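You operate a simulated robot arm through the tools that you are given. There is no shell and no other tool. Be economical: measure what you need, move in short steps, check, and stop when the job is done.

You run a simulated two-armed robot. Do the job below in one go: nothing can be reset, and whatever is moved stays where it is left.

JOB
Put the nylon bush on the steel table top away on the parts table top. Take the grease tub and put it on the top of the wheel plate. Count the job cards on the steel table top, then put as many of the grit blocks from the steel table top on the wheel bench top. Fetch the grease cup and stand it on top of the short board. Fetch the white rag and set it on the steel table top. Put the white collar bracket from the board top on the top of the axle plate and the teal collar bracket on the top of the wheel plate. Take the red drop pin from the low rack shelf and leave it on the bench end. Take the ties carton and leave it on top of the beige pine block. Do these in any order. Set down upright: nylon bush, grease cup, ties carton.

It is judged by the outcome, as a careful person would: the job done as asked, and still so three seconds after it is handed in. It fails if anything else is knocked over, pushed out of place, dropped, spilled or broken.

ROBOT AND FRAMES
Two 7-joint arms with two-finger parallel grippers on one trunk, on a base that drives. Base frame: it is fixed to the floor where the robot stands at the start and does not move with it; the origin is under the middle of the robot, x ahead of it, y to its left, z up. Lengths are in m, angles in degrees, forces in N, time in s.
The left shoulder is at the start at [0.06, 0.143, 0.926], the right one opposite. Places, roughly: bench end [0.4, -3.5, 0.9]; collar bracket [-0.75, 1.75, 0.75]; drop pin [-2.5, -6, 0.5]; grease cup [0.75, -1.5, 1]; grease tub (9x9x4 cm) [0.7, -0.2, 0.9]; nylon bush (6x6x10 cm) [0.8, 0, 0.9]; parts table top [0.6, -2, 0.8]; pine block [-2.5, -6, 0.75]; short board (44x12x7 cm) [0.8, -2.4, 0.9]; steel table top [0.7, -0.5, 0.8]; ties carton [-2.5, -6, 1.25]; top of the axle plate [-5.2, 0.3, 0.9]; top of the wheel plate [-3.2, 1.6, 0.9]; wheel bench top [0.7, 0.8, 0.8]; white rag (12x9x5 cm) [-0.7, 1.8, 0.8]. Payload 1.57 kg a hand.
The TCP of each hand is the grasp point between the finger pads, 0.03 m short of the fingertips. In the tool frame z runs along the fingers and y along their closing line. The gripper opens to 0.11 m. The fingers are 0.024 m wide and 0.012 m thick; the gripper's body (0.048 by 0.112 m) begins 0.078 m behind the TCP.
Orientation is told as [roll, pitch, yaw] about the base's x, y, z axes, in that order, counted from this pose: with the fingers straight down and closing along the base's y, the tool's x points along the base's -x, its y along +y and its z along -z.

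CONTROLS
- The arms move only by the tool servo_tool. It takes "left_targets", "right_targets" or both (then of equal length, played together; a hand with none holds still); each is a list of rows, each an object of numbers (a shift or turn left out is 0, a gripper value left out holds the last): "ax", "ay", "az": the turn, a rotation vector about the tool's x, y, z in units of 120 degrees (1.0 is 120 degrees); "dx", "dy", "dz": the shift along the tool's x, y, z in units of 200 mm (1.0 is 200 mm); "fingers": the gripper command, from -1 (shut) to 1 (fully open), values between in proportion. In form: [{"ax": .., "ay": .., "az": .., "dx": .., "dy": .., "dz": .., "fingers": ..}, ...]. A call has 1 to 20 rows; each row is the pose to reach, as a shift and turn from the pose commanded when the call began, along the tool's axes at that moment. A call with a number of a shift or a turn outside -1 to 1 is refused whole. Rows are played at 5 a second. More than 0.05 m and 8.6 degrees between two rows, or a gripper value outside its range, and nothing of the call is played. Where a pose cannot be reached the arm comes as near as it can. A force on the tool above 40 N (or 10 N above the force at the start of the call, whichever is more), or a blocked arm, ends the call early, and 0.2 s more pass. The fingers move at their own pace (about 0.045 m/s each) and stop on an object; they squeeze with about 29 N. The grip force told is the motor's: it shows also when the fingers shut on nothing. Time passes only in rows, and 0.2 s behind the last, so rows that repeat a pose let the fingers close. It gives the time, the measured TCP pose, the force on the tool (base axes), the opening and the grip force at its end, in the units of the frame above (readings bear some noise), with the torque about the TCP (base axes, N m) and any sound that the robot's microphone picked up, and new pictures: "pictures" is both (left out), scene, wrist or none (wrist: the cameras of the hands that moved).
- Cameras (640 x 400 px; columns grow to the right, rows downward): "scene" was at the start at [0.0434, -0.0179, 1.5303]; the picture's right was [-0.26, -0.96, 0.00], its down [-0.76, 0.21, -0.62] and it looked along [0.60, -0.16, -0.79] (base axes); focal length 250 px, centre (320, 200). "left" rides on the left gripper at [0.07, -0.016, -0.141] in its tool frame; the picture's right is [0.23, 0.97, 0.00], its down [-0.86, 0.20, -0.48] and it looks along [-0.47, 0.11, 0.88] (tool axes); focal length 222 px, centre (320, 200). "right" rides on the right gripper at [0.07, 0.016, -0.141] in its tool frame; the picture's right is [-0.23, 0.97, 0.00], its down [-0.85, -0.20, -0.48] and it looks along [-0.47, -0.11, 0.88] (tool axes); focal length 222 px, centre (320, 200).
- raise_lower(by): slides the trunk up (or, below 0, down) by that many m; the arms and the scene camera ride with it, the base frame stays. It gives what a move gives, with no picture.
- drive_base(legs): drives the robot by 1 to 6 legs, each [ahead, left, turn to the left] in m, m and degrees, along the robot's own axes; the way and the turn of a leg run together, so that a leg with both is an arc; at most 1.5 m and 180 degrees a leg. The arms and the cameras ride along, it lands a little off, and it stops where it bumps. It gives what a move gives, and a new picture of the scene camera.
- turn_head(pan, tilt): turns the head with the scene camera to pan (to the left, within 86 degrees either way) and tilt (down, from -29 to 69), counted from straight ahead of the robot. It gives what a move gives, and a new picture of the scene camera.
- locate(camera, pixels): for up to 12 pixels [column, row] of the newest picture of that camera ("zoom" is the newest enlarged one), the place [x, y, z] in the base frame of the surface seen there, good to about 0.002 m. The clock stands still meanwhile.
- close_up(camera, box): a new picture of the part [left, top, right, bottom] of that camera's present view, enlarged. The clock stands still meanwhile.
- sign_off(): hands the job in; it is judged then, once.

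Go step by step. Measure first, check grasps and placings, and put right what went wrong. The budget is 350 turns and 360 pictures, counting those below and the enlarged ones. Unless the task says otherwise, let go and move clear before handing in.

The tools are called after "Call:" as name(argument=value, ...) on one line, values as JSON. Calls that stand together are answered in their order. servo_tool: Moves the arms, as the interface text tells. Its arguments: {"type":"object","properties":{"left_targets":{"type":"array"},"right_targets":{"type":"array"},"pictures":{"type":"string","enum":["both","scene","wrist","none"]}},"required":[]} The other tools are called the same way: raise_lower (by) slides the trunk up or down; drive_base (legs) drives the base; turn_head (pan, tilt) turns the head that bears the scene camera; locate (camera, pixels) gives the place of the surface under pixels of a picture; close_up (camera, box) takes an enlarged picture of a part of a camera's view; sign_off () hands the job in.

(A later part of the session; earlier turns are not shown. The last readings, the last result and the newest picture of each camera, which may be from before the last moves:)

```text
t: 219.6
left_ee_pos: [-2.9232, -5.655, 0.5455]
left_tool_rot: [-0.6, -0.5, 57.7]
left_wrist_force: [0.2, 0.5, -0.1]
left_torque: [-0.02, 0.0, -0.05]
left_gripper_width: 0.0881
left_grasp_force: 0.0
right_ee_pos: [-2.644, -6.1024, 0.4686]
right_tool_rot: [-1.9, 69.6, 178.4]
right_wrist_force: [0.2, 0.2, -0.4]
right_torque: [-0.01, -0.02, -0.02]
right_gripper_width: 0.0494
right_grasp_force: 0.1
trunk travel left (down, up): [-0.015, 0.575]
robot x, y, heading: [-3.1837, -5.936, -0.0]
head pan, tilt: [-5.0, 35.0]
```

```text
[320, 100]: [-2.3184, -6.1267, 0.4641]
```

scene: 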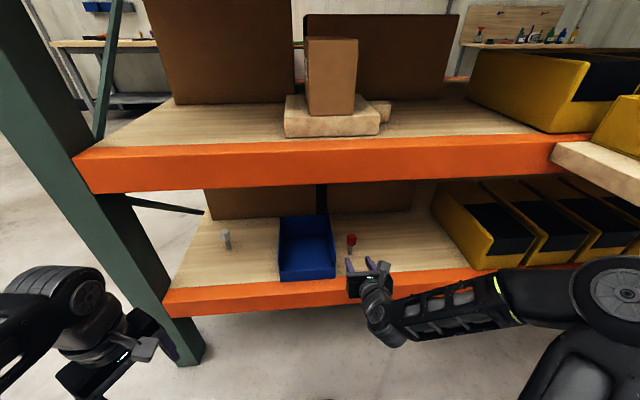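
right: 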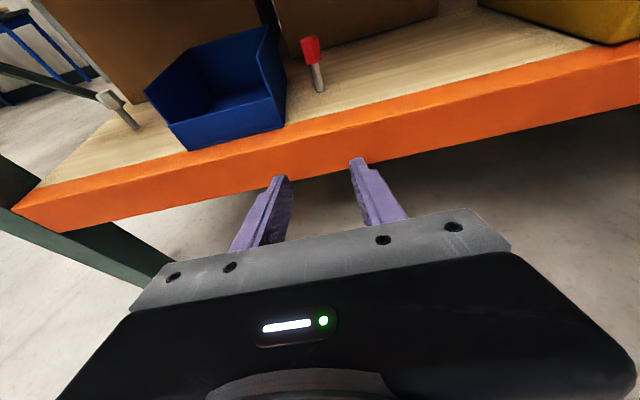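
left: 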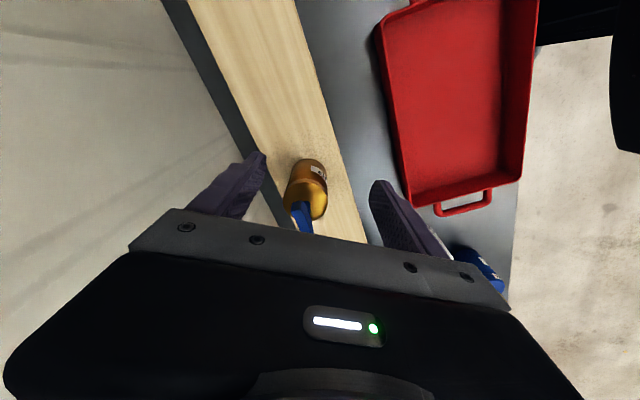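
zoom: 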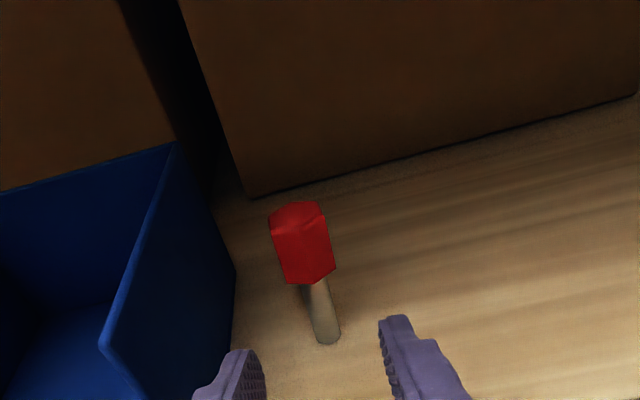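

Aligned; slide forward 0.102 m and close.

Call:
servo_tool(right_targets=[{"dx": 0.058, "dz": 0.16}, {"dx": 0.116, "dz": 0.32}, {"dx": 0.174, "dz": 0.48}, {"dx": 0.174, "dz": 0.48, "fingers": -1}, {"dx": 0.174, "dz": 0.48}, {"dx": 0.174, "dz": 0.48}], pictures="both")

```text
t: 220.9
left_ee_pos: [-2.9231, -5.6562, 0.5454]
left_tool_rot: [-0.7, -0.4, 57.8]
left_wrist_force: [-0.9, -0.4, 0.0]
left_torque: [0.0, -0.02, -0.02]
left_gripper_width: 0.0879
left_grasp_force: 0.2
right_ee_pos: [-2.5419, -6.1001, 0.4661]
right_tool_rot: [-1.9, 69.6, 178.3]
right_wrist_force: [0.0, 0.0, 0.5]
right_torque: [-0.01, -0.04, 0.01]
right_gripper_width: 0.0306
right_grasp_force: 28.7
trunk travel left (down, up): [-0.015, 0.575]
robot x, y, heading: [-3.1854, -5.9365, -0.2]
head pan, tilt: [-5.0, 35.0]
```

scene: 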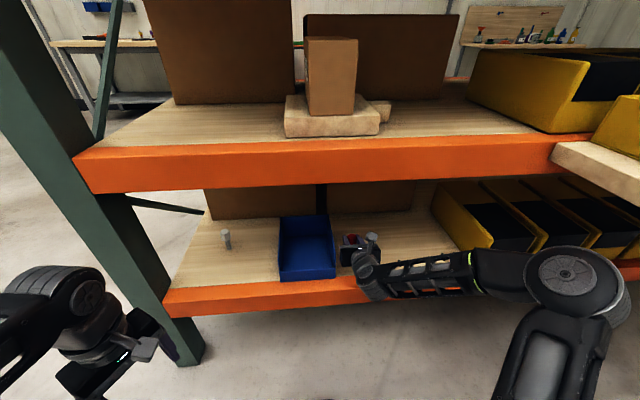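
right: 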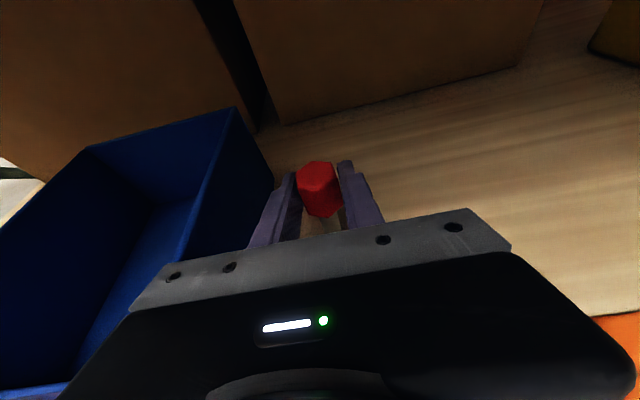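

Gripped (0.031 wide). Lift straight up 0.06.

Call:
servo_tool(right_targets=[{"dx": 0.05, "dz": -0.018}, {"dx": 0.15, "dz": -0.055}, {"dx": 0.282, "dz": -0.102}], pictures="wrist")

Call:
drive_base(legs=[[-0.4, 0, 0]])

```text
t: 221.8
left_ee_pos: [-2.9238, -5.6558, 0.5442]
left_tool_rot: [-0.7, -0.5, 57.6]
left_wrist_force: [-0.1, -0.8, -0.5]
left_torque: [-0.01, 0.0, 0.0]
left_gripper_width: 0.088
left_grasp_force: 0.0
right_ee_pos: [-2.5435, -6.1014, 0.5257]
right_tool_rot: [-1.8, 69.5, 178.4]
right_wrist_force: [0.1, 0.0, -1.8]
right_torque: [-0.01, 0.0, 0.0]
right_gripper_width: 0.0305
right_grasp_force: 28.7
trunk travel left (down, up): [-0.015, 0.575]
robot x, y, heading: [-3.1827, -5.9395, 0.2]
head pan, tilt: [-5.0, 35.0]
```

right: 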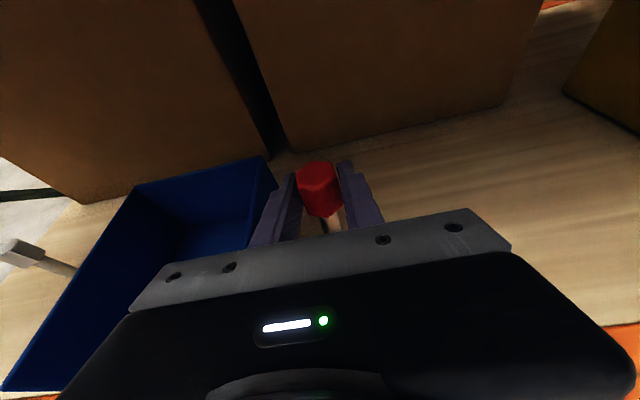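

```text
t: 224.3
left_ee_pos: [-3.3289, -5.6566, 0.5452]
left_tool_rot: [-0.6, -0.4, 57.9]
left_wrist_force: [-0.2, 0.6, -0.2]
left_torque: [0.01, -0.03, 0.01]
left_gripper_width: 0.0878
left_grasp_force: 0.0
right_ee_pos: [-2.9457, -6.0996, 0.5259]
right_tool_rot: [-1.9, 69.5, 178.6]
right_wrist_force: [0.9, -0.3, -0.8]
right_torque: [-0.01, 0.05, -0.04]
right_gripper_width: 0.0304
right_grasp_force: 29.0
trunk travel left (down, up): [-0.015, 0.575]
robot x, y, heading: [-3.5872, -5.9396, 0.3]
head pan, tilt: [-5.0, 35.0]
```

scene: 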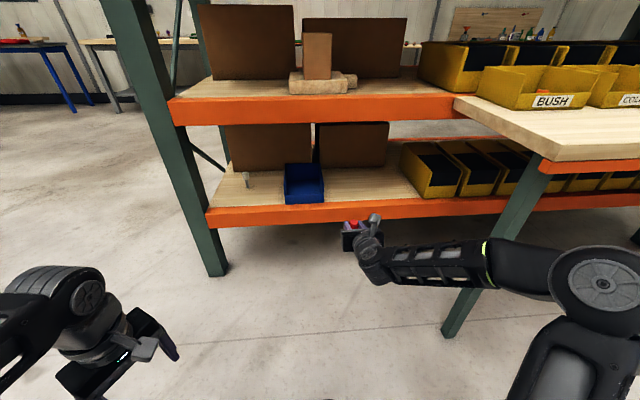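

Pin held. Move left away from the ledge, raise the trunk, look toward the gap.

Call:
drive_base(legs=[[0, 0.35, 0]])

Call:
raise_lower(by=0.57)

Call:
drive_base(legs=[[0.05, 0.6, 0]])

Call:
turn_head(pan=20, tilt=35)

```text
t: 226.5
left_ee_pos: [-3.336, -5.3124, 0.5457]
left_tool_rot: [-0.5, -0.4, 58.5]
left_wrist_force: [0.2, 0.2, 0.8]
left_torque: [0.0, 0.01, 0.0]
left_gripper_width: 0.088
left_grasp_force: 0.1
right_ee_pos: [-2.9482, -5.7531, 0.5271]
right_tool_rot: [-1.9, 69.4, 179.2]
right_wrist_force: [-0.1, -0.1, -1.1]
right_torque: [-0.02, 0.03, 0.02]
right_gripper_width: 0.0304
right_grasp_force: 28.7
trunk travel left (down, up): [-0.015, 0.575]
robot x, y, heading: [-3.5936, -5.5947, 1.0]
head pan, tilt: [-5.0, 35.0]
```

scene: 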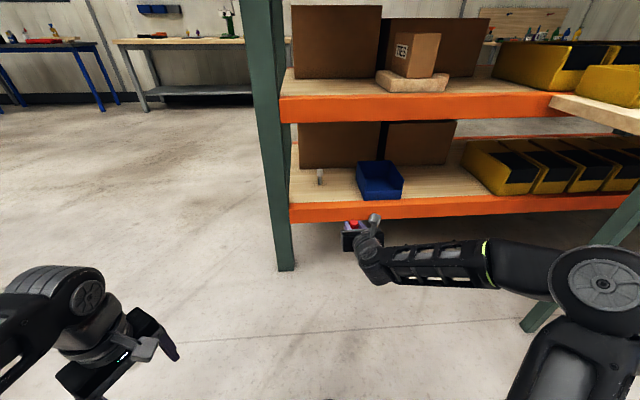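

```text
refused: 0.57 is not a number from -0.4 to 0.4
```

```text
t: 229.9
left_ee_pos: [-3.2977, -4.7093, 0.5464]
left_tool_rot: [-0.6, -0.4, 58.8]
left_wrist_force: [-0.1, -0.4, -1.1]
left_torque: [-0.02, -0.03, 0.0]
left_gripper_width: 0.088
left_grasp_force: 0.1
right_ee_pos: [-2.9077, -5.1469, 0.5277]
right_tool_rot: [-1.9, 69.6, 179.4]
right_wrist_force: [-0.6, -0.4, -1.1]
right_torque: [0.0, -0.01, -0.03]
right_gripper_width: 0.0303
right_grasp_force: 29.0
trunk travel left (down, up): [-0.015, 0.575]
robot x, y, heading: [-3.554, -4.9952, 1.3]
head pan, tilt: [-5.0, 35.0]
```

scene: 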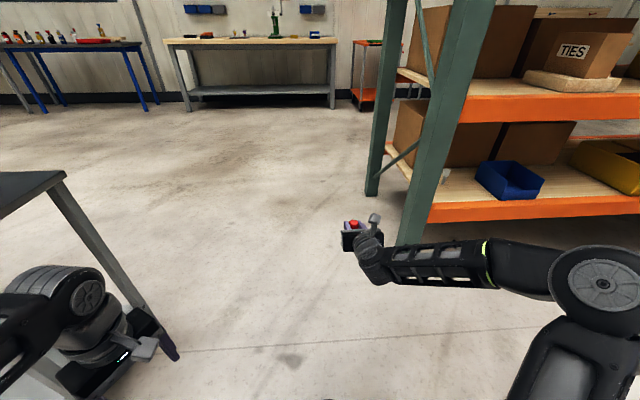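

```text
t: 230.8
left_ee_pos: [-3.2978, -4.7074, 0.5456]
left_tool_rot: [-0.6, -0.5, 58.9]
left_wrist_force: [0.2, 0.2, -0.3]
left_torque: [-0.01, -0.02, -0.02]
left_gripper_width: 0.088
left_grasp_force: 0.1
right_ee_pos: [-2.9089, -5.1477, 0.527]
right_tool_rot: [-1.9, 69.5, 179.4]
right_wrist_force: [-0.2, 0.2, -0.6]
right_torque: [0.0, 0.01, 0.02]
right_gripper_width: 0.0309
right_grasp_force: 29.3
trunk travel left (down, up): [-0.015, 0.575]
robot x, y, heading: [-3.5528, -4.9957, 1.4]
head pan, tilt: [20.0, 35.0]
```

scene: 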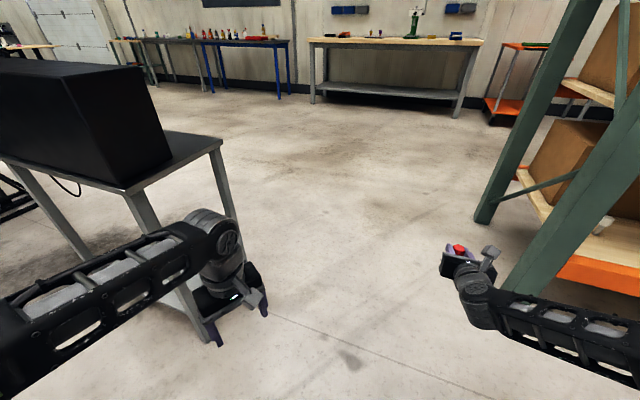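

The trunk raise was refused (max 0.4 per call), so the left arm is low near the device table. I check clearance.

Call:
locate(camera="scene", pixels=[[125, 193], [60, 172], [215, 145], [195, 330], [235, 230], [120, 270], [60, 330], [225, 265], [100, 100]])

```text
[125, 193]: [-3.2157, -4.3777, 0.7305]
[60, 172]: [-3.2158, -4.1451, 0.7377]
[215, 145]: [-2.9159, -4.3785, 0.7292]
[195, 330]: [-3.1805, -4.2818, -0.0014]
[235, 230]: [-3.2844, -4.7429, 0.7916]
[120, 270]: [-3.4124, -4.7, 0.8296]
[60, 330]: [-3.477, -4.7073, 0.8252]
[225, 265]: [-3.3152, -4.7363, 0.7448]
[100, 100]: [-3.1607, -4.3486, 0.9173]
```

Clear by 0.25 m. Raise the trunk in two steps, then check the right elbow's side reach.

Call:
raise_lower(by=0.4)

Call:
raise_lower(by=0.17)

Call:
turn_head(pan=-35, tilt=35)

Call:
locate(camera="scene", pixels=[[300, 260], [340, 260], [380, 280], [420, 300], [450, 330], [350, 330]])

```text
t: 234.6
left_ee_pos: [-3.2977, -4.7089, 0.9448]
left_tool_rot: [-0.6, -0.4, 58.8]
left_wrist_force: [-1.0, 0.5, 0.0]
left_torque: [0.04, -0.01, 0.01]
left_gripper_width: 0.0881
left_grasp_force: 0.1
right_ee_pos: [-2.9082, -5.1474, 0.9278]
right_tool_rot: [-2.0, 69.5, 179.4]
right_wrist_force: [0.1, 0.1, -1.2]
right_torque: [0.0, -0.01, 0.0]
right_gripper_width: 0.0305
right_grasp_force: 29.5
trunk travel left (down, up): [-0.415, 0.175]
robot x, y, heading: [-3.5525, -4.9945, 1.2]
head pan, tilt: [20.0, 35.0]
```

```text
t: 236.5
left_ee_pos: [-3.2985, -4.7082, 1.1147]
left_tool_rot: [-0.5, -0.3, 58.7]
left_wrist_force: [0.4, -0.2, -0.2]
left_torque: [-0.02, -0.02, -0.02]
left_gripper_width: 0.0883
left_grasp_force: 0.1
right_ee_pos: [-2.9092, -5.1463, 1.0964]
right_tool_rot: [-1.9, 69.6, 179.4]
right_wrist_force: [-0.6, 0.2, -1.2]
right_torque: [0.0, 0.05, 0.01]
right_gripper_width: 0.0307
right_grasp_force: 29.1
trunk travel left (down, up): [-0.585, 0.005]
robot x, y, heading: [-3.5509, -4.9907, 1.3]
head pan, tilt: [20.0, 35.0]
```

```text
t: 237.8
left_ee_pos: [-3.2975, -4.7084, 1.1152]
left_tool_rot: [-0.6, -0.4, 58.7]
left_wrist_force: [0.6, -0.4, -0.2]
left_torque: [0.0, 0.01, -0.06]
left_gripper_width: 0.0881
left_grasp_force: 0.0
right_ee_pos: [-2.9086, -5.1465, 1.0964]
right_tool_rot: [-1.9, 69.5, 179.4]
right_wrist_force: [0.4, -0.5, -0.4]
right_torque: [-0.02, -0.03, 0.0]
right_gripper_width: 0.0306
right_grasp_force: 29.4
trunk travel left (down, up): [-0.585, 0.005]
robot x, y, heading: [-3.555, -4.9972, 1.0]
head pan, tilt: [-35.0, 35.0]
```

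scene: 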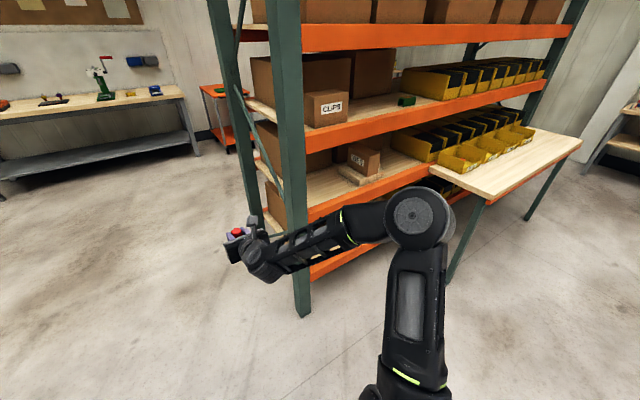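

```text
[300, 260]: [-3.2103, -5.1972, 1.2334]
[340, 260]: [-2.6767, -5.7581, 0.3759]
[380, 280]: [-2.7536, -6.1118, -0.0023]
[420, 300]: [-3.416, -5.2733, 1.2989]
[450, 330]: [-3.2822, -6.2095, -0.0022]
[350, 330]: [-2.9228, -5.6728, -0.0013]
```

Elbow side reach is ≈0.37. Drive through the gap eastward, then up toward the bench.

Call:
drive_base(legs=[[0, 0.06, -1.1], [1.1, 0, 0], [1.1, 0, 0], [0, 0.7, 0]])

Call:
turn_head(pan=10, tilt=25)

```text
t: 252.7
left_ee_pos: [-1.1087, -3.9279, 1.1141]
left_tool_rot: [-0.6, -0.5, 58.8]
left_wrist_force: [-0.4, 0.6, -0.1]
left_torque: [-0.02, 0.02, 0.0]
left_gripper_width: 0.0879
left_grasp_force: 0.0
right_ee_pos: [-0.7176, -4.3679, 1.0964]
right_tool_rot: [-2.0, 69.4, 179.7]
right_wrist_force: [0.2, 0.9, -1.5]
right_torque: [-0.02, 0.0, -0.01]
right_gripper_width: 0.0307
right_grasp_force: 28.7
trunk travel left (down, up): [-0.585, 0.005]
robot x, y, heading: [-1.3622, -4.2187, 1.0]
head pan, tilt: [-35.0, 35.0]
```

scene: 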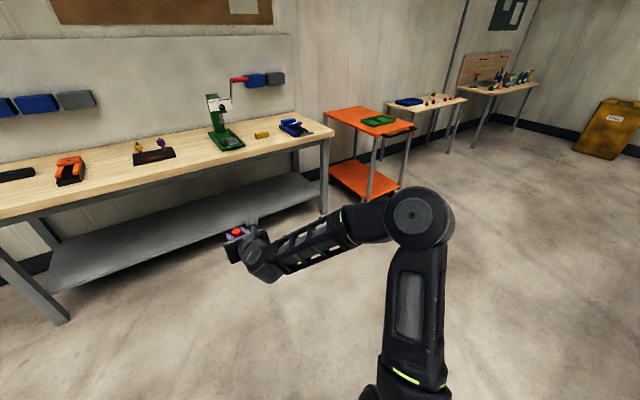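

```text
t: 253.8
left_ee_pos: [-1.1092, -3.9296, 1.1152]
left_tool_rot: [-0.6, -0.5, 58.8]
left_wrist_force: [0.5, -0.3, 0.6]
left_torque: [0.02, 0.01, -0.03]
left_gripper_width: 0.0882
left_grasp_force: 0.0
right_ee_pos: [-0.718, -4.3668, 1.0977]
right_tool_rot: [-1.9, 69.5, 179.5]
right_wrist_force: [0.4, 0.4, -1.8]
right_torque: [0.0, 0.02, 0.05]
right_gripper_width: 0.0307
right_grasp_force: 29.3
trunk travel left (down, up): [-0.585, 0.005]
robot x, y, heading: [-1.3606, -4.2146, 1.0]
head pan, tilt: [10.0, 25.0]
```

scene: 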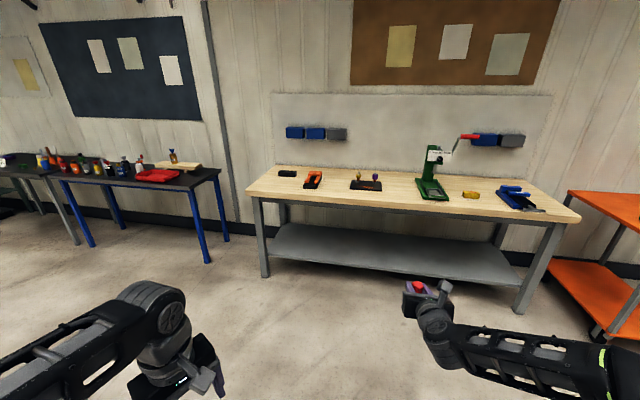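

Call:
close_up(camera="scene", box=[240, 130, 600, 310])

Call:
locate(camera="scene", pixels=[[255, 188], [575, 215], [282, 168], [520, 180], [312, 186], [300, 195], [270, 182], [365, 192], [430, 205], [520, 205], [350, 200], [330, 195]])

```text
1.78 times, centred on (420, 220) of scene
```

zoom: 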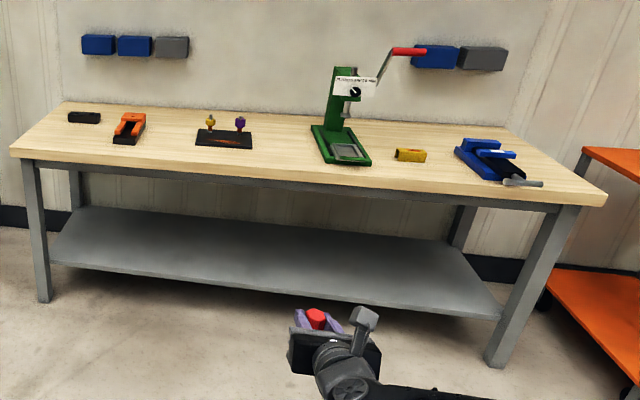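

```text
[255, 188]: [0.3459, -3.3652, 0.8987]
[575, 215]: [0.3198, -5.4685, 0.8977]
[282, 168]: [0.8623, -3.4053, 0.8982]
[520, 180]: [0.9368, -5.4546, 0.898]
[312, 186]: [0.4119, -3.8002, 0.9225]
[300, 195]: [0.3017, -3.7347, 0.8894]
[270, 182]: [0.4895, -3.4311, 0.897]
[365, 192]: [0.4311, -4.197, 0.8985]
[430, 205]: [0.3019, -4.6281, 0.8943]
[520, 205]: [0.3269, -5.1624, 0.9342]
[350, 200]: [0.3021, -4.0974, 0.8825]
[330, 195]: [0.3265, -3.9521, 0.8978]
```

The bench's left end near (0.42,-3.52) is free. Drive so the right hand is over it.

Call:
drive_base(legs=[[0, 0.85, -1], [0.85, 0, 0]])

Call:
turn_head(pan=-10, tilt=40)

Call:
locate(camera="scene", pixels=[[320, 200]])

```text
t: 262.5
left_ee_pos: [-0.2993, -3.0312, 1.1156]
left_tool_rot: [-0.6, -0.4, 59.8]
left_wrist_force: [0.0, 1.5, -0.1]
left_torque: [-0.02, 0.03, 0.02]
left_gripper_width: 0.0878
left_grasp_force: 0.0
right_ee_pos: [0.0973, -3.4622, 1.0963]
right_tool_rot: [-1.9, 69.6, -179.6]
right_wrist_force: [0.2, -0.2, -1.8]
right_torque: [-0.02, 0.03, -0.04]
right_gripper_width: 0.0305
right_grasp_force: 28.6
trunk travel left (down, up): [-0.585, 0.005]
robot x, y, heading: [-0.5432, -3.3214, 1.9]
head pan, tilt: [10.0, 25.0]
```

scene: 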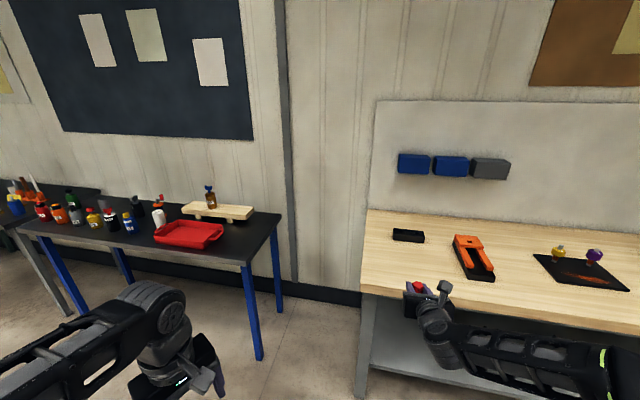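

```text
t: 263.3
left_ee_pos: [-0.3008, -3.0314, 1.1155]
left_tool_rot: [-0.7, -0.4, 59.8]
left_wrist_force: [-0.1, -0.4, -0.1]
left_torque: [0.0, -0.01, 0.02]
left_gripper_width: 0.0881
left_grasp_force: 0.0
right_ee_pos: [0.0961, -3.4631, 1.0971]
right_tool_rot: [-1.9, 69.5, -179.6]
right_wrist_force: [0.0, 0.3, -1.4]
right_torque: [-0.01, 0.03, 0.01]
right_gripper_width: 0.0305
right_grasp_force: 29.6
trunk travel left (down, up): [-0.585, 0.005]
robot x, y, heading: [-0.5494, -3.3208, 2.0]
head pan, tilt: [-10.0, 40.0]
```

scene: 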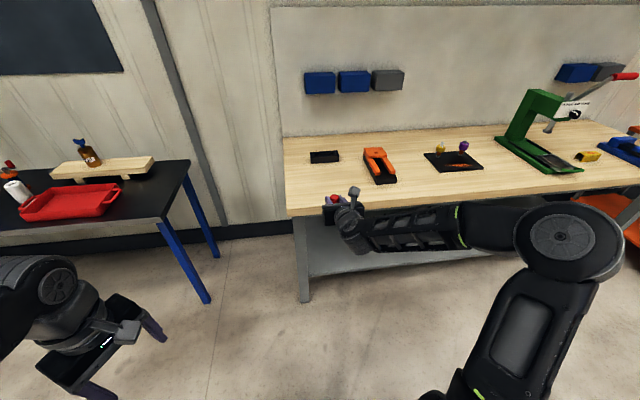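

```text
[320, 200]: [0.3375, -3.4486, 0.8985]
```

Call:
drive_base(legs=[[0.325, -0.04, -1.9]])

Call:
locate(camera="scene", pixels=[[330, 200], [300, 200], [340, 180]])

```text
t: 265.4
left_ee_pos: [0.0293, -3.0712, 1.1142]
left_tool_rot: [-0.5, -0.4, 58.0]
left_wrist_force: [0.1, 0.3, 0.1]
left_torque: [0.0, 0.04, 0.02]
left_gripper_width: 0.0881
left_grasp_force: 0.2
right_ee_pos: [0.4147, -3.5159, 1.0962]
right_tool_rot: [-1.8, 69.4, 178.6]
right_wrist_force: [0.3, 0.4, -0.6]
right_torque: [-0.01, -0.04, 0.0]
right_gripper_width: 0.0306
right_grasp_force: 28.8
trunk travel left (down, up): [-0.585, 0.005]
robot x, y, heading: [-0.2322, -3.3526, 0.3]
head pan, tilt: [-10.0, 40.0]
```

scene: 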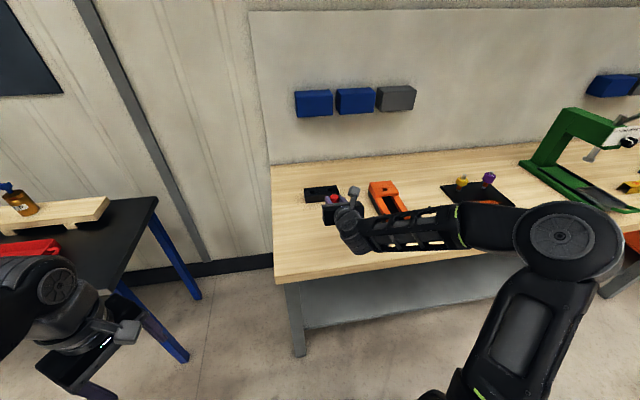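

```text
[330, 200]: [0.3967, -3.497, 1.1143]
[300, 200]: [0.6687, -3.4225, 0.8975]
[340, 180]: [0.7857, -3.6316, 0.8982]
```

Pin over (0.415,-3.516). Lower with the trunk 0.12.

Call:
raise_lower(by=-0.12)

Call:
servo_tool(right_targets=[{"dx": -0.02, "dz": 0.007}, {"dx": -0.035, "dz": 0.013}], pictures="wrist")

```text
t: 266.9
left_ee_pos: [0.0295, -3.0726, 0.9948]
left_tool_rot: [-0.5, -0.4, 58.0]
left_wrist_force: [-0.3, -1.3, -1.0]
left_torque: [0.01, -0.02, -0.02]
left_gripper_width: 0.0878
left_grasp_force: 0.1
right_ee_pos: [0.4135, -3.5158, 0.9763]
right_tool_rot: [-1.9, 69.5, 178.7]
right_wrist_force: [-0.1, 0.0, -1.2]
right_torque: [-0.01, -0.02, 0.02]
right_gripper_width: 0.0307
right_grasp_force: 28.8
trunk travel left (down, up): [-0.465, 0.125]
robot x, y, heading: [-0.2298, -3.3543, 0.4]
head pan, tilt: [-10.0, 40.0]
```

```text
t: 267.6
left_ee_pos: [0.0303, -3.0722, 0.9943]
left_tool_rot: [-0.6, -0.4, 58.0]
left_wrist_force: [0.2, -0.2, -0.5]
left_torque: [0.0, 0.01, 0.01]
left_gripper_width: 0.0879
left_grasp_force: 0.1
right_ee_pos: [0.4132, -3.5161, 0.9684]
right_tool_rot: [-2.0, 69.6, 178.6]
right_wrist_force: [-0.4, 0.3, -1.0]
right_torque: [0.0, 0.01, 0.0]
right_gripper_width: 0.0305
right_grasp_force: 29.0
trunk travel left (down, up): [-0.465, 0.125]
robot x, y, heading: [-0.2273, -3.354, 0.7]
head pan, tilt: [-10.0, 40.0]
```

right: 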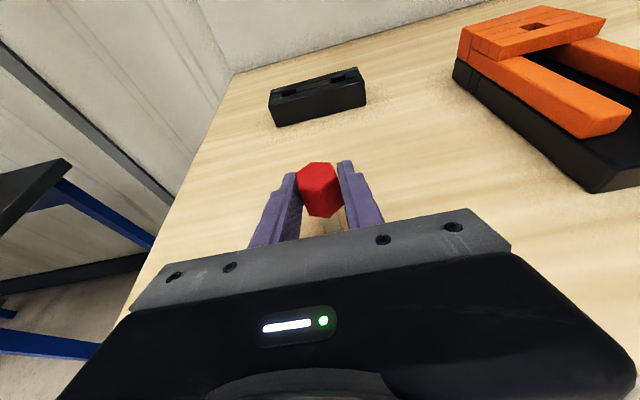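

Lower a few mm more to feel contact.

Call:
servo_tool(right_targets=[{"dx": -0.008, "dz": 0.003}, {"dx": -0.016, "dz": 0.006}], pictures="none")

```text
t: 268.1
left_ee_pos: [0.0277, -3.0721, 0.9958]
left_tool_rot: [-0.6, -0.4, 58.0]
left_wrist_force: [-0.6, 0.4, -1.8]
left_torque: [-0.02, 0.02, 0.01]
left_gripper_width: 0.0879
left_grasp_force: 0.0
right_ee_pos: [0.4132, -3.5165, 0.9661]
right_tool_rot: [-1.8, 69.7, 178.8]
right_wrist_force: [-1.8, -1.6, 8.7]
right_torque: [-0.17, 0.13, 0.01]
right_gripper_width: 0.0307
right_grasp_force: 28.7
trunk travel left (down, up): [-0.465, 0.125]
robot x, y, heading: [-0.2268, -3.3551, 0.5]
head pan, tilt: [-10.0, 40.0]
```

Contact. Open a little and retreat straight back.

Call:
servo_tool(right_targets=[{"fingers": 0.0}, {}, {}, {"dx": -0.034, "dz": -0.094}, {"dx": -0.1, "dz": -0.28}, {"dx": -0.17, "dz": -0.47}, {"dx": -0.24, "dz": -0.66}], pictures="wrist")

```text
t: 269.8
left_ee_pos: [0.029, -3.0728, 0.9956]
left_tool_rot: [-0.5, -0.5, 58.0]
left_wrist_force: [-0.2, -0.1, -0.3]
left_torque: [-0.01, 0.01, -0.01]
left_gripper_width: 0.0878
left_grasp_force: 0.1
right_ee_pos: [0.3086, -3.515, 0.9692]
right_tool_rot: [-2.0, 69.4, 178.6]
right_wrist_force: [0.2, 0.1, -0.4]
right_torque: [-0.01, -0.01, 0.05]
right_gripper_width: 0.0551
right_grasp_force: 0.1
right hand out of reach, approached as far as the arm can: row 7
trunk travel left (down, up): [-0.465, 0.125]
robot x, y, heading: [-0.2305, -3.3569, 0.3]
head pan, tilt: [-10.0, 40.0]
```

right: 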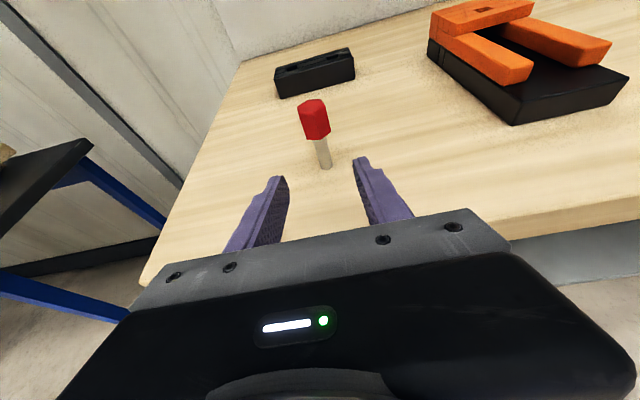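

Drop pin stands on the bench end. Back off, and return the right hand to a downward pose step by step.

Call:
drive_base(legs=[[-0.4, 0, 0]])

Call:
servo_tool(right_targets=[{"ax": 0.059, "az": -0.021}, {"ax": 0.1175, "az": -0.0425}, {"ax": 0.176, "az": -0.064}, {"ax": 0.235, "az": -0.085}, {"ax": 0.294, "az": -0.106}, {"ax": 0.3525, "az": -0.1275}, {"ax": 0.411, "az": -0.149}, {"ax": 0.47, "az": -0.17}, {"ax": 0.529, "az": -0.191}, {"ax": 0.5875, "az": -0.2125}, {"ax": 0.646, "az": -0.234}, {"ax": 0.705, "az": -0.255}], pictures="none")

Call:
servo_tool(right_targets=[{"ay": -0.065}, {"ay": -0.13}, {"ay": -0.195}, {"ay": -0.26}, {"ay": -0.325}, {"ay": -0.39}, {"ay": -0.455}, {"ay": -0.52}, {"ay": -0.583}], pictures="scene")

```text
t: 272.2
left_ee_pos: [-0.3648, -3.0741, 0.9952]
left_tool_rot: [-0.5, -0.4, 58.1]
left_wrist_force: [0.0, 0.2, 1.6]
left_torque: [-0.01, 0.0, 0.01]
left_gripper_width: 0.0883
left_grasp_force: 0.1
right_ee_pos: [-0.0843, -3.5158, 0.9706]
right_tool_rot: [-1.9, 69.5, 178.8]
right_wrist_force: [0.3, -0.4, -1.3]
right_torque: [0.01, 0.02, -0.03]
right_gripper_width: 0.0551
right_grasp_force: 0.0
trunk travel left (down, up): [-0.465, 0.125]
robot x, y, heading: [-0.6239, -3.3586, 0.7]
head pan, tilt: [-10.0, 40.0]
```

scene: 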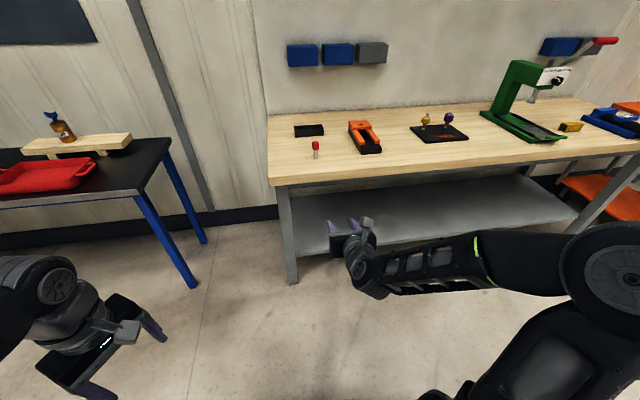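

```text
t: 274.8
left_ee_pos: [-0.3643, -3.0749, 0.9951]
left_tool_rot: [-0.6, -0.4, 58.2]
left_wrist_force: [0.1, 0.1, 0.9]
left_torque: [-0.01, -0.01, 0.03]
left_gripper_width: 0.088
left_grasp_force: 0.0
right_ee_pos: [-0.0838, -3.5171, 0.9707]
right_tool_rot: [-1.9, 70.8, -91.2]
right_wrist_force: [0.8, 0.2, 0.6]
right_torque: [0.03, -0.05, -0.02]
right_gripper_width: 0.055
right_grasp_force: 0.0
right hand out of reach, approached as far as the arm can: row 3
trunk travel left (down, up): [-0.465, 0.125]
robot x, y, heading: [-0.6225, -3.356, 0.5]
head pan, tilt: [-10.0, 40.0]
```

```text
t: 276.8
left_ee_pos: [-0.3651, -3.0735, 0.9951]
left_tool_rot: [-0.5, -0.4, 58.2]
left_wrist_force: [0.2, 1.5, -0.2]
left_torque: [-0.03, 0.03, 0.02]
left_gripper_width: 0.088
left_grasp_force: 0.1
right_ee_pos: [-0.0831, -3.517, 0.9704]
right_tool_rot: [-0.7, 0.7, -89.4]
right_wrist_force: [0.0, -0.3, 0.5]
right_torque: [-0.02, 0.03, 0.02]
right_gripper_width: 0.0553
right_grasp_force: 0.1
trunk travel left (down, up): [-0.465, 0.125]
robot x, y, heading: [-0.6232, -3.3593, 0.6]
head pan, tilt: [-10.0, 40.0]
```

scene: 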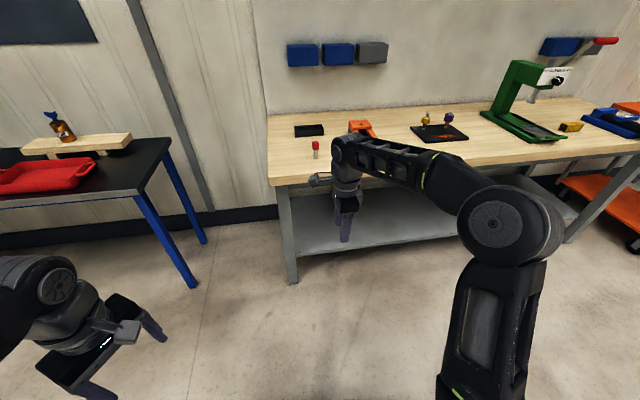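

Now turn right yaw back to 0, raise the trunk, and drive to the steel table for the tub.

Call:
servo_tool(right_targets=[{"az": -0.068}, {"az": -0.136}, {"az": -0.205}, {"az": -0.273}, {"az": -0.34}, {"az": -0.41}, {"az": -0.477}, {"az": -0.545}, {"az": -0.614}, {"az": -0.68}, {"az": -0.75}], pictures="none")

Call:
raise_lower(by=0.12)

Call:
drive_base(legs=[[0, 1.0, -0.6], [0, 1.0, 0], [0, 1.0, 0]])

Call:
turn_head(pan=0, tilt=50)

```text
t: 279.2
left_ee_pos: [-0.3648, -3.0743, 0.9944]
left_tool_rot: [-0.6, -0.4, 58.2]
left_wrist_force: [0.3, 0.4, 0.1]
left_torque: [0.02, -0.03, 0.0]
left_gripper_width: 0.0882
left_grasp_force: 0.0
right_ee_pos: [-0.0838, -3.5162, 0.9699]
right_tool_rot: [0.8, 0.7, 0.6]
right_wrist_force: [0.0, -0.1, -0.1]
right_torque: [0.02, 0.0, 0.03]
right_gripper_width: 0.0549
right_grasp_force: 0.1
trunk travel left (down, up): [-0.465, 0.125]
robot x, y, heading: [-0.6229, -3.36, 0.5]
head pan, tilt: [-10.0, 40.0]
```

```text
t: 280.7
left_ee_pos: [-0.365, -3.0744, 1.115]
left_tool_rot: [-0.6, -0.4, 58.3]
left_wrist_force: [-0.5, 0.6, -0.6]
left_torque: [-0.03, 0.04, -0.01]
left_gripper_width: 0.0879
left_grasp_force: 0.1
right_ee_pos: [-0.0842, -3.5165, 1.0907]
right_tool_rot: [0.7, 0.7, 0.5]
right_wrist_force: [-0.2, 0.3, -0.2]
right_torque: [-0.02, 0.02, 0.04]
right_gripper_width: 0.0548
right_grasp_force: 0.0
trunk travel left (down, up): [-0.585, 0.005]
robot x, y, heading: [-0.6238, -3.357, 0.5]
head pan, tilt: [-10.0, 40.0]
```

```text
t: 295.3
left_ee_pos: [-0.3174, -0.1117, 1.1148]
left_tool_rot: [-0.7, -0.5, 56.6]
left_wrist_force: [-0.6, 1.1, -0.2]
left_torque: [-0.03, -0.01, -0.02]
left_gripper_width: 0.088
left_grasp_force: 0.2
right_ee_pos: [-0.0479, -0.5619, 1.0909]
right_tool_rot: [0.8, 0.7, -1.0]
right_wrist_force: [0.4, 0.0, -0.1]
right_torque: [-0.02, -0.01, 0.01]
right_gripper_width: 0.055
right_grasp_force: 0.1
trunk travel left (down, up): [-0.585, 0.005]
robot x, y, heading: [-0.5858, -0.3879, -0.8]
head pan, tilt: [-10.0, 40.0]
```

scene: 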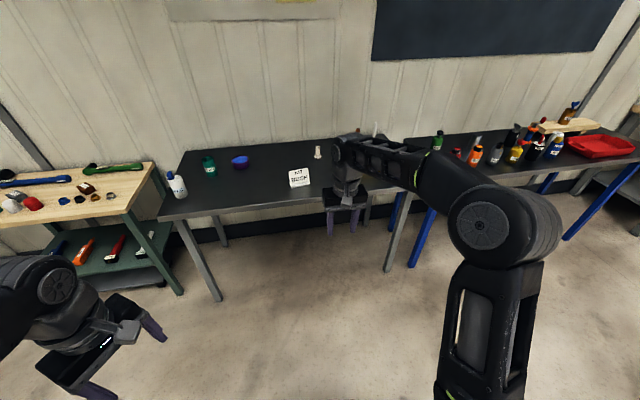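

```text
t: 296.1
left_ee_pos: [-0.3182, -0.112, 1.1153]
left_tool_rot: [-0.6, -0.4, 56.6]
left_wrist_force: [0.3, 0.2, -0.5]
left_torque: [0.0, 0.02, 0.01]
left_gripper_width: 0.0881
left_grasp_force: 0.0
right_ee_pos: [-0.0483, -0.563, 1.089]
right_tool_rot: [0.8, 0.7, -1.0]
right_wrist_force: [0.3, 0.1, 0.0]
right_torque: [-0.03, -0.01, 0.01]
right_gripper_width: 0.0553
right_grasp_force: 0.0
trunk travel left (down, up): [-0.585, 0.005]
robot x, y, heading: [-0.5795, -0.391, -1.0]
head pan, tilt: [0.0, 50.0]
```

scene: 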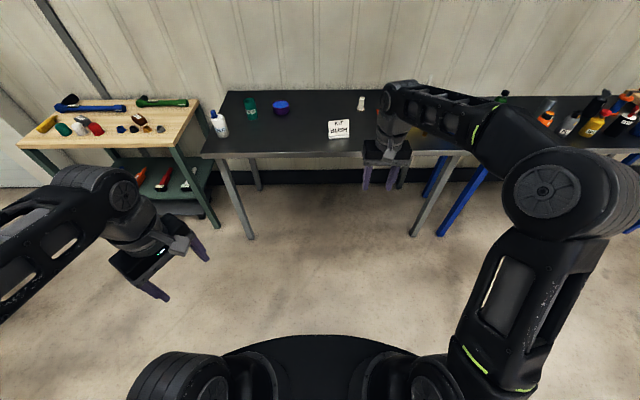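

Tub at (280,106). Extend the left hand and drive up to the table.

Call:
servo_tool(left_targets=[{"dx": 0.0, "dy": -0.2, "fingers": 1}, {"dx": 0.0, "dy": -0.4}, {"dx": 0, "dy": -0.6}, {"dx": 0, "dy": -0.8}, {"dx": 0, "dy": -1}], pictures="none")

Call:
drive_base(legs=[[0.7, 0, 0.9]])

Call:
close_up(camera="scene", box=[200, 120, 360, 220])

```text
t: 297.2
left_ee_pos: [-0.1505, -0.2191, 1.1165]
left_tool_rot: [-0.5, -0.4, 56.6]
left_wrist_force: [-0.3, -0.1, 0.0]
left_torque: [0.02, 0.03, 0.0]
left_gripper_width: 0.1098
left_grasp_force: 0.0
right_ee_pos: [-0.0468, -0.5617, 1.0898]
right_tool_rot: [0.8, 0.7, -1.0]
right_wrist_force: [0.1, -0.8, 0.2]
right_torque: [0.0, 0.02, 0.0]
right_gripper_width: 0.055
right_grasp_force: 0.1
trunk travel left (down, up): [-0.585, 0.005]
robot x, y, heading: [-0.5846, -0.3889, -1.3]
head pan, tilt: [0.0, 50.0]
```

```text
t: 301.1
left_ee_pos: [0.5436, -0.2185, 1.1172]
left_tool_rot: [-0.4, -0.4, 57.6]
left_wrist_force: [0.2, 0.5, -0.7]
left_torque: [0.0, 0.0, -0.01]
left_gripper_width: 0.11
left_grasp_force: 0.0
right_ee_pos: [0.6522, -0.5582, 1.0901]
right_tool_rot: [0.8, 0.7, 0.0]
right_wrist_force: [-0.1, -0.2, 0.4]
right_torque: [0.0, 0.03, 0.01]
right_gripper_width: 0.0551
right_grasp_force: 0.1
trunk travel left (down, up): [-0.585, 0.005]
robot x, y, heading: [0.1186, -0.3915, 0.2]
head pan, tilt: [0.0, 50.0]
```

scene: 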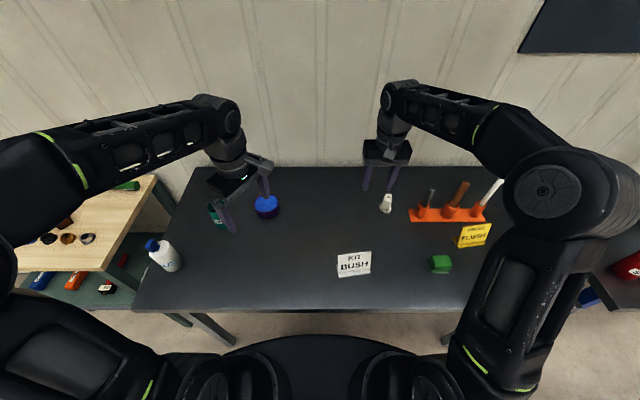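

```text
4.00 times, centred on (280, 170) of scene
```

zoom: 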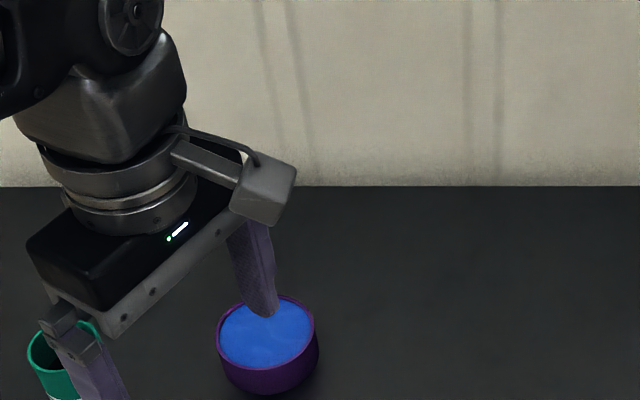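

Call:
servo_tool(left_targets=[{"dx": -0.12, "dy": -0.15, "dz": 0.1}, {"dx": -0.24, "dy": -0.31, "dz": 0.2}, {"dx": -0.37, "dy": -0.46, "dz": 0.3}, {"dx": -0.49, "dy": -0.62, "dz": 0.4}, {"dx": -0.61, "dy": -0.774, "dz": 0.5}, {"dx": -0.61, "dy": -0.774, "dz": 0.6}], pictures="wrist")

```text
t: 302.5
left_ee_pos: [0.7433, -0.1979, 1.0017]
left_tool_rot: [-0.5, -0.5, 57.6]
left_wrist_force: [-0.2, 0.2, -0.3]
left_torque: [0.0, -0.02, 0.02]
left_gripper_width: 0.1099
left_grasp_force: 0.2
right_ee_pos: [0.6513, -0.5591, 1.0908]
right_tool_rot: [0.7, 0.6, 0.0]
right_wrist_force: [-0.4, 0.6, 1.0]
right_torque: [-0.01, -0.04, 0.01]
right_gripper_width: 0.0552
right_grasp_force: 0.0
trunk travel left (down, up): [-0.585, 0.005]
robot x, y, heading: [0.1169, -0.3932, 0.2]
head pan, tilt: [0.0, 50.0]
```

left: 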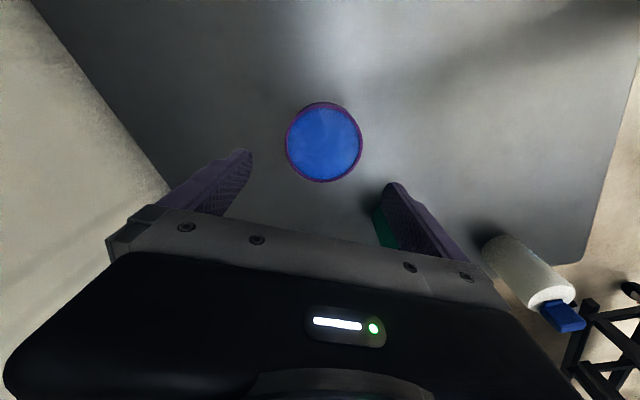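

Call:
locate(camera="left", pixels=[[287, 140], [361, 147], [320, 103], [322, 181], [324, 143]])

```text
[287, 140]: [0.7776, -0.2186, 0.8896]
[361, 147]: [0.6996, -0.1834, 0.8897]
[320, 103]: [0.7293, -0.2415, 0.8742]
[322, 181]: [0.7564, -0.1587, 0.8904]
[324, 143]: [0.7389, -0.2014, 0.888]
```

Centre (0.739,-0.201), Ø0.086. Descend and grip.

Call:
servo_tool(left_targets=[{"dx": 0.025, "dy": 0.012, "dz": 0.2}, {"dx": 0.025, "dy": 0.012, "dz": 0.4}, {"dx": 0.025, "dy": 0.012, "dz": 0.55}, {"dx": 0.025, "dy": 0.012, "dz": 0.605}, {"dx": 0.025, "dy": 0.012, "dz": 0.605, "fingers": -1}, {"dx": 0.025, "dy": 0.012, "dz": 0.605}, {"dx": 0.025, "dy": 0.012, "dz": 0.605}], pictures="none")

Call:
servo_tool(left_targets=[{"dz": -0.03}, {"dz": -0.08}, {"dz": -0.15}], pictures="wrist")

```text
t: 304.1
left_ee_pos: [0.7352, -0.1958, 0.8802]
left_tool_rot: [-0.7, -0.6, 57.7]
left_wrist_force: [-14.3, 10.6, 28.2]
left_torque: [0.99, 1.92, -0.29]
left_gripper_width: 0.0894
left_grasp_force: 29.5
right_ee_pos: [0.65, -0.5581, 1.0924]
right_tool_rot: [0.7, 0.5, 0.0]
right_wrist_force: [-0.8, -0.9, 0.7]
right_torque: [-0.01, -0.02, 0.01]
right_gripper_width: 0.0553
right_grasp_force: 0.1
trunk travel left (down, up): [-0.585, 0.005]
robot x, y, heading: [0.1176, -0.3953, 0.2]
head pan, tilt: [0.0, 50.0]
```

```text
t: 304.9
left_ee_pos: [0.7372, -0.2004, 0.9095]
left_tool_rot: [-0.5, -0.3, 57.6]
left_wrist_force: [0.4, 0.7, -4.1]
left_torque: [0.01, 0.02, -0.02]
left_gripper_width: 0.0894
left_grasp_force: 29.1
right_ee_pos: [0.6534, -0.5592, 1.0908]
right_tool_rot: [0.8, 0.6, 0.0]
right_wrist_force: [-0.2, -0.3, 0.2]
right_torque: [0.0, 0.01, -0.03]
right_gripper_width: 0.0549
right_grasp_force: 0.0
trunk travel left (down, up): [-0.585, 0.005]
robot x, y, heading: [0.117, -0.3949, -0.3]
head pan, tilt: [0.0, 50.0]
```

left: 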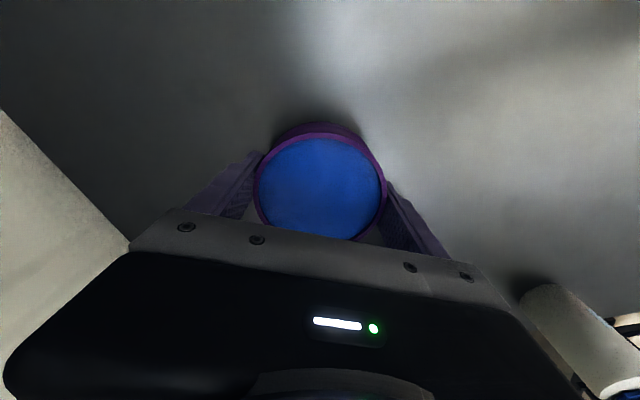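

Tub held level (4 N). Raise it gently and drive around to the west side of the board (x≈-1.55).

Call:
servo_tool(left_targets=[{"dz": -0.15}, {"dz": -0.3}, {"dz": -0.45}, {"dz": -0.6}, {"dz": -0.7}], pictures="none")

Call:
drive_base(legs=[[-0.6, 0, 0], [-0.55, 0.7, 0], [-0.52, 0.7, 0]])

Call:
turn_head(pan=45, tilt=35)

```text
t: 306.1
left_ee_pos: [0.7372, -0.2007, 1.0489]
left_tool_rot: [-0.7, -0.4, 57.5]
left_wrist_force: [0.4, 0.9, -4.7]
left_torque: [-0.01, 0.0, 0.02]
left_gripper_width: 0.0895
left_grasp_force: 29.4
right_ee_pos: [0.6517, -0.5591, 1.0904]
right_tool_rot: [0.7, 0.7, -0.1]
right_wrist_force: [0.4, -0.2, -0.1]
right_torque: [-0.01, -0.01, 0.0]
right_gripper_width: 0.0549
right_grasp_force: 0.1
trunk travel left (down, up): [-0.585, 0.005]
robot x, y, heading: [0.1143, -0.3946, -0.2]
head pan, tilt: [0.0, 50.0]
```

```text
t: 317.9
left_ee_pos: [-0.9217, 1.1909, 1.0486]
left_tool_rot: [-0.5, -0.4, 57.8]
left_wrist_force: [-1.0, 0.0, -4.6]
left_torque: [0.0, -0.02, -0.01]
left_gripper_width: 0.0893
left_grasp_force: 28.9
right_ee_pos: [-1.0041, 0.8328, 1.0912]
right_tool_rot: [0.8, 0.7, 0.3]
right_wrist_force: [-0.8, 0.3, 0.4]
right_torque: [0.03, -0.03, 0.02]
right_gripper_width: 0.0547
right_grasp_force: 0.0
trunk travel left (down, up): [-0.585, 0.005]
robot x, y, heading: [-1.544, 0.9967, 0.7]
head pan, tilt: [0.0, 50.0]
```

scene: 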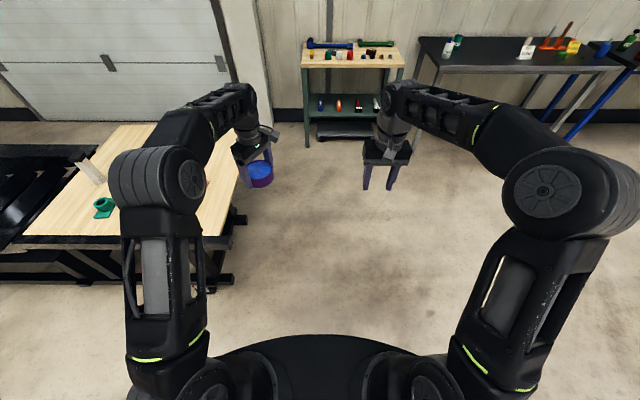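

```text
t: 319.0
left_ee_pos: [-0.9212, 1.1911, 1.0478]
left_tool_rot: [-0.5, -0.4, 57.9]
left_wrist_force: [0.7, 0.4, -4.3]
left_torque: [-0.01, 0.03, -0.02]
left_gripper_width: 0.0895
left_grasp_force: 28.8
right_ee_pos: [-1.004, 0.8334, 1.0887]
right_tool_rot: [0.7, 0.7, 0.3]
right_wrist_force: [-0.2, -0.4, 1.0]
right_torque: [0.03, -0.01, 0.0]
right_gripper_width: 0.0551
right_grasp_force: 0.0
trunk travel left (down, up): [-0.585, 0.005]
robot x, y, heading: [-1.5423, 0.9949, 0.4]
head pan, tilt: [45.0, 35.0]
```

scene: 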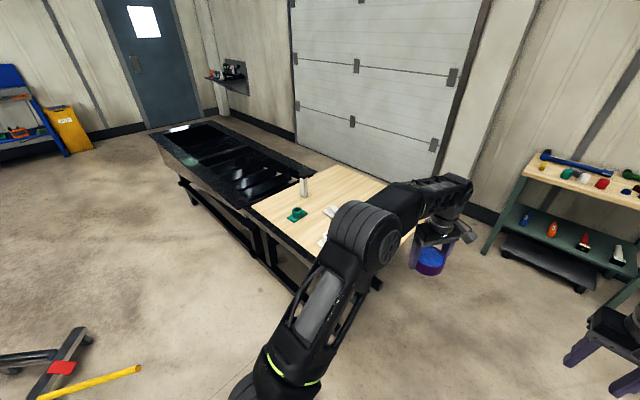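

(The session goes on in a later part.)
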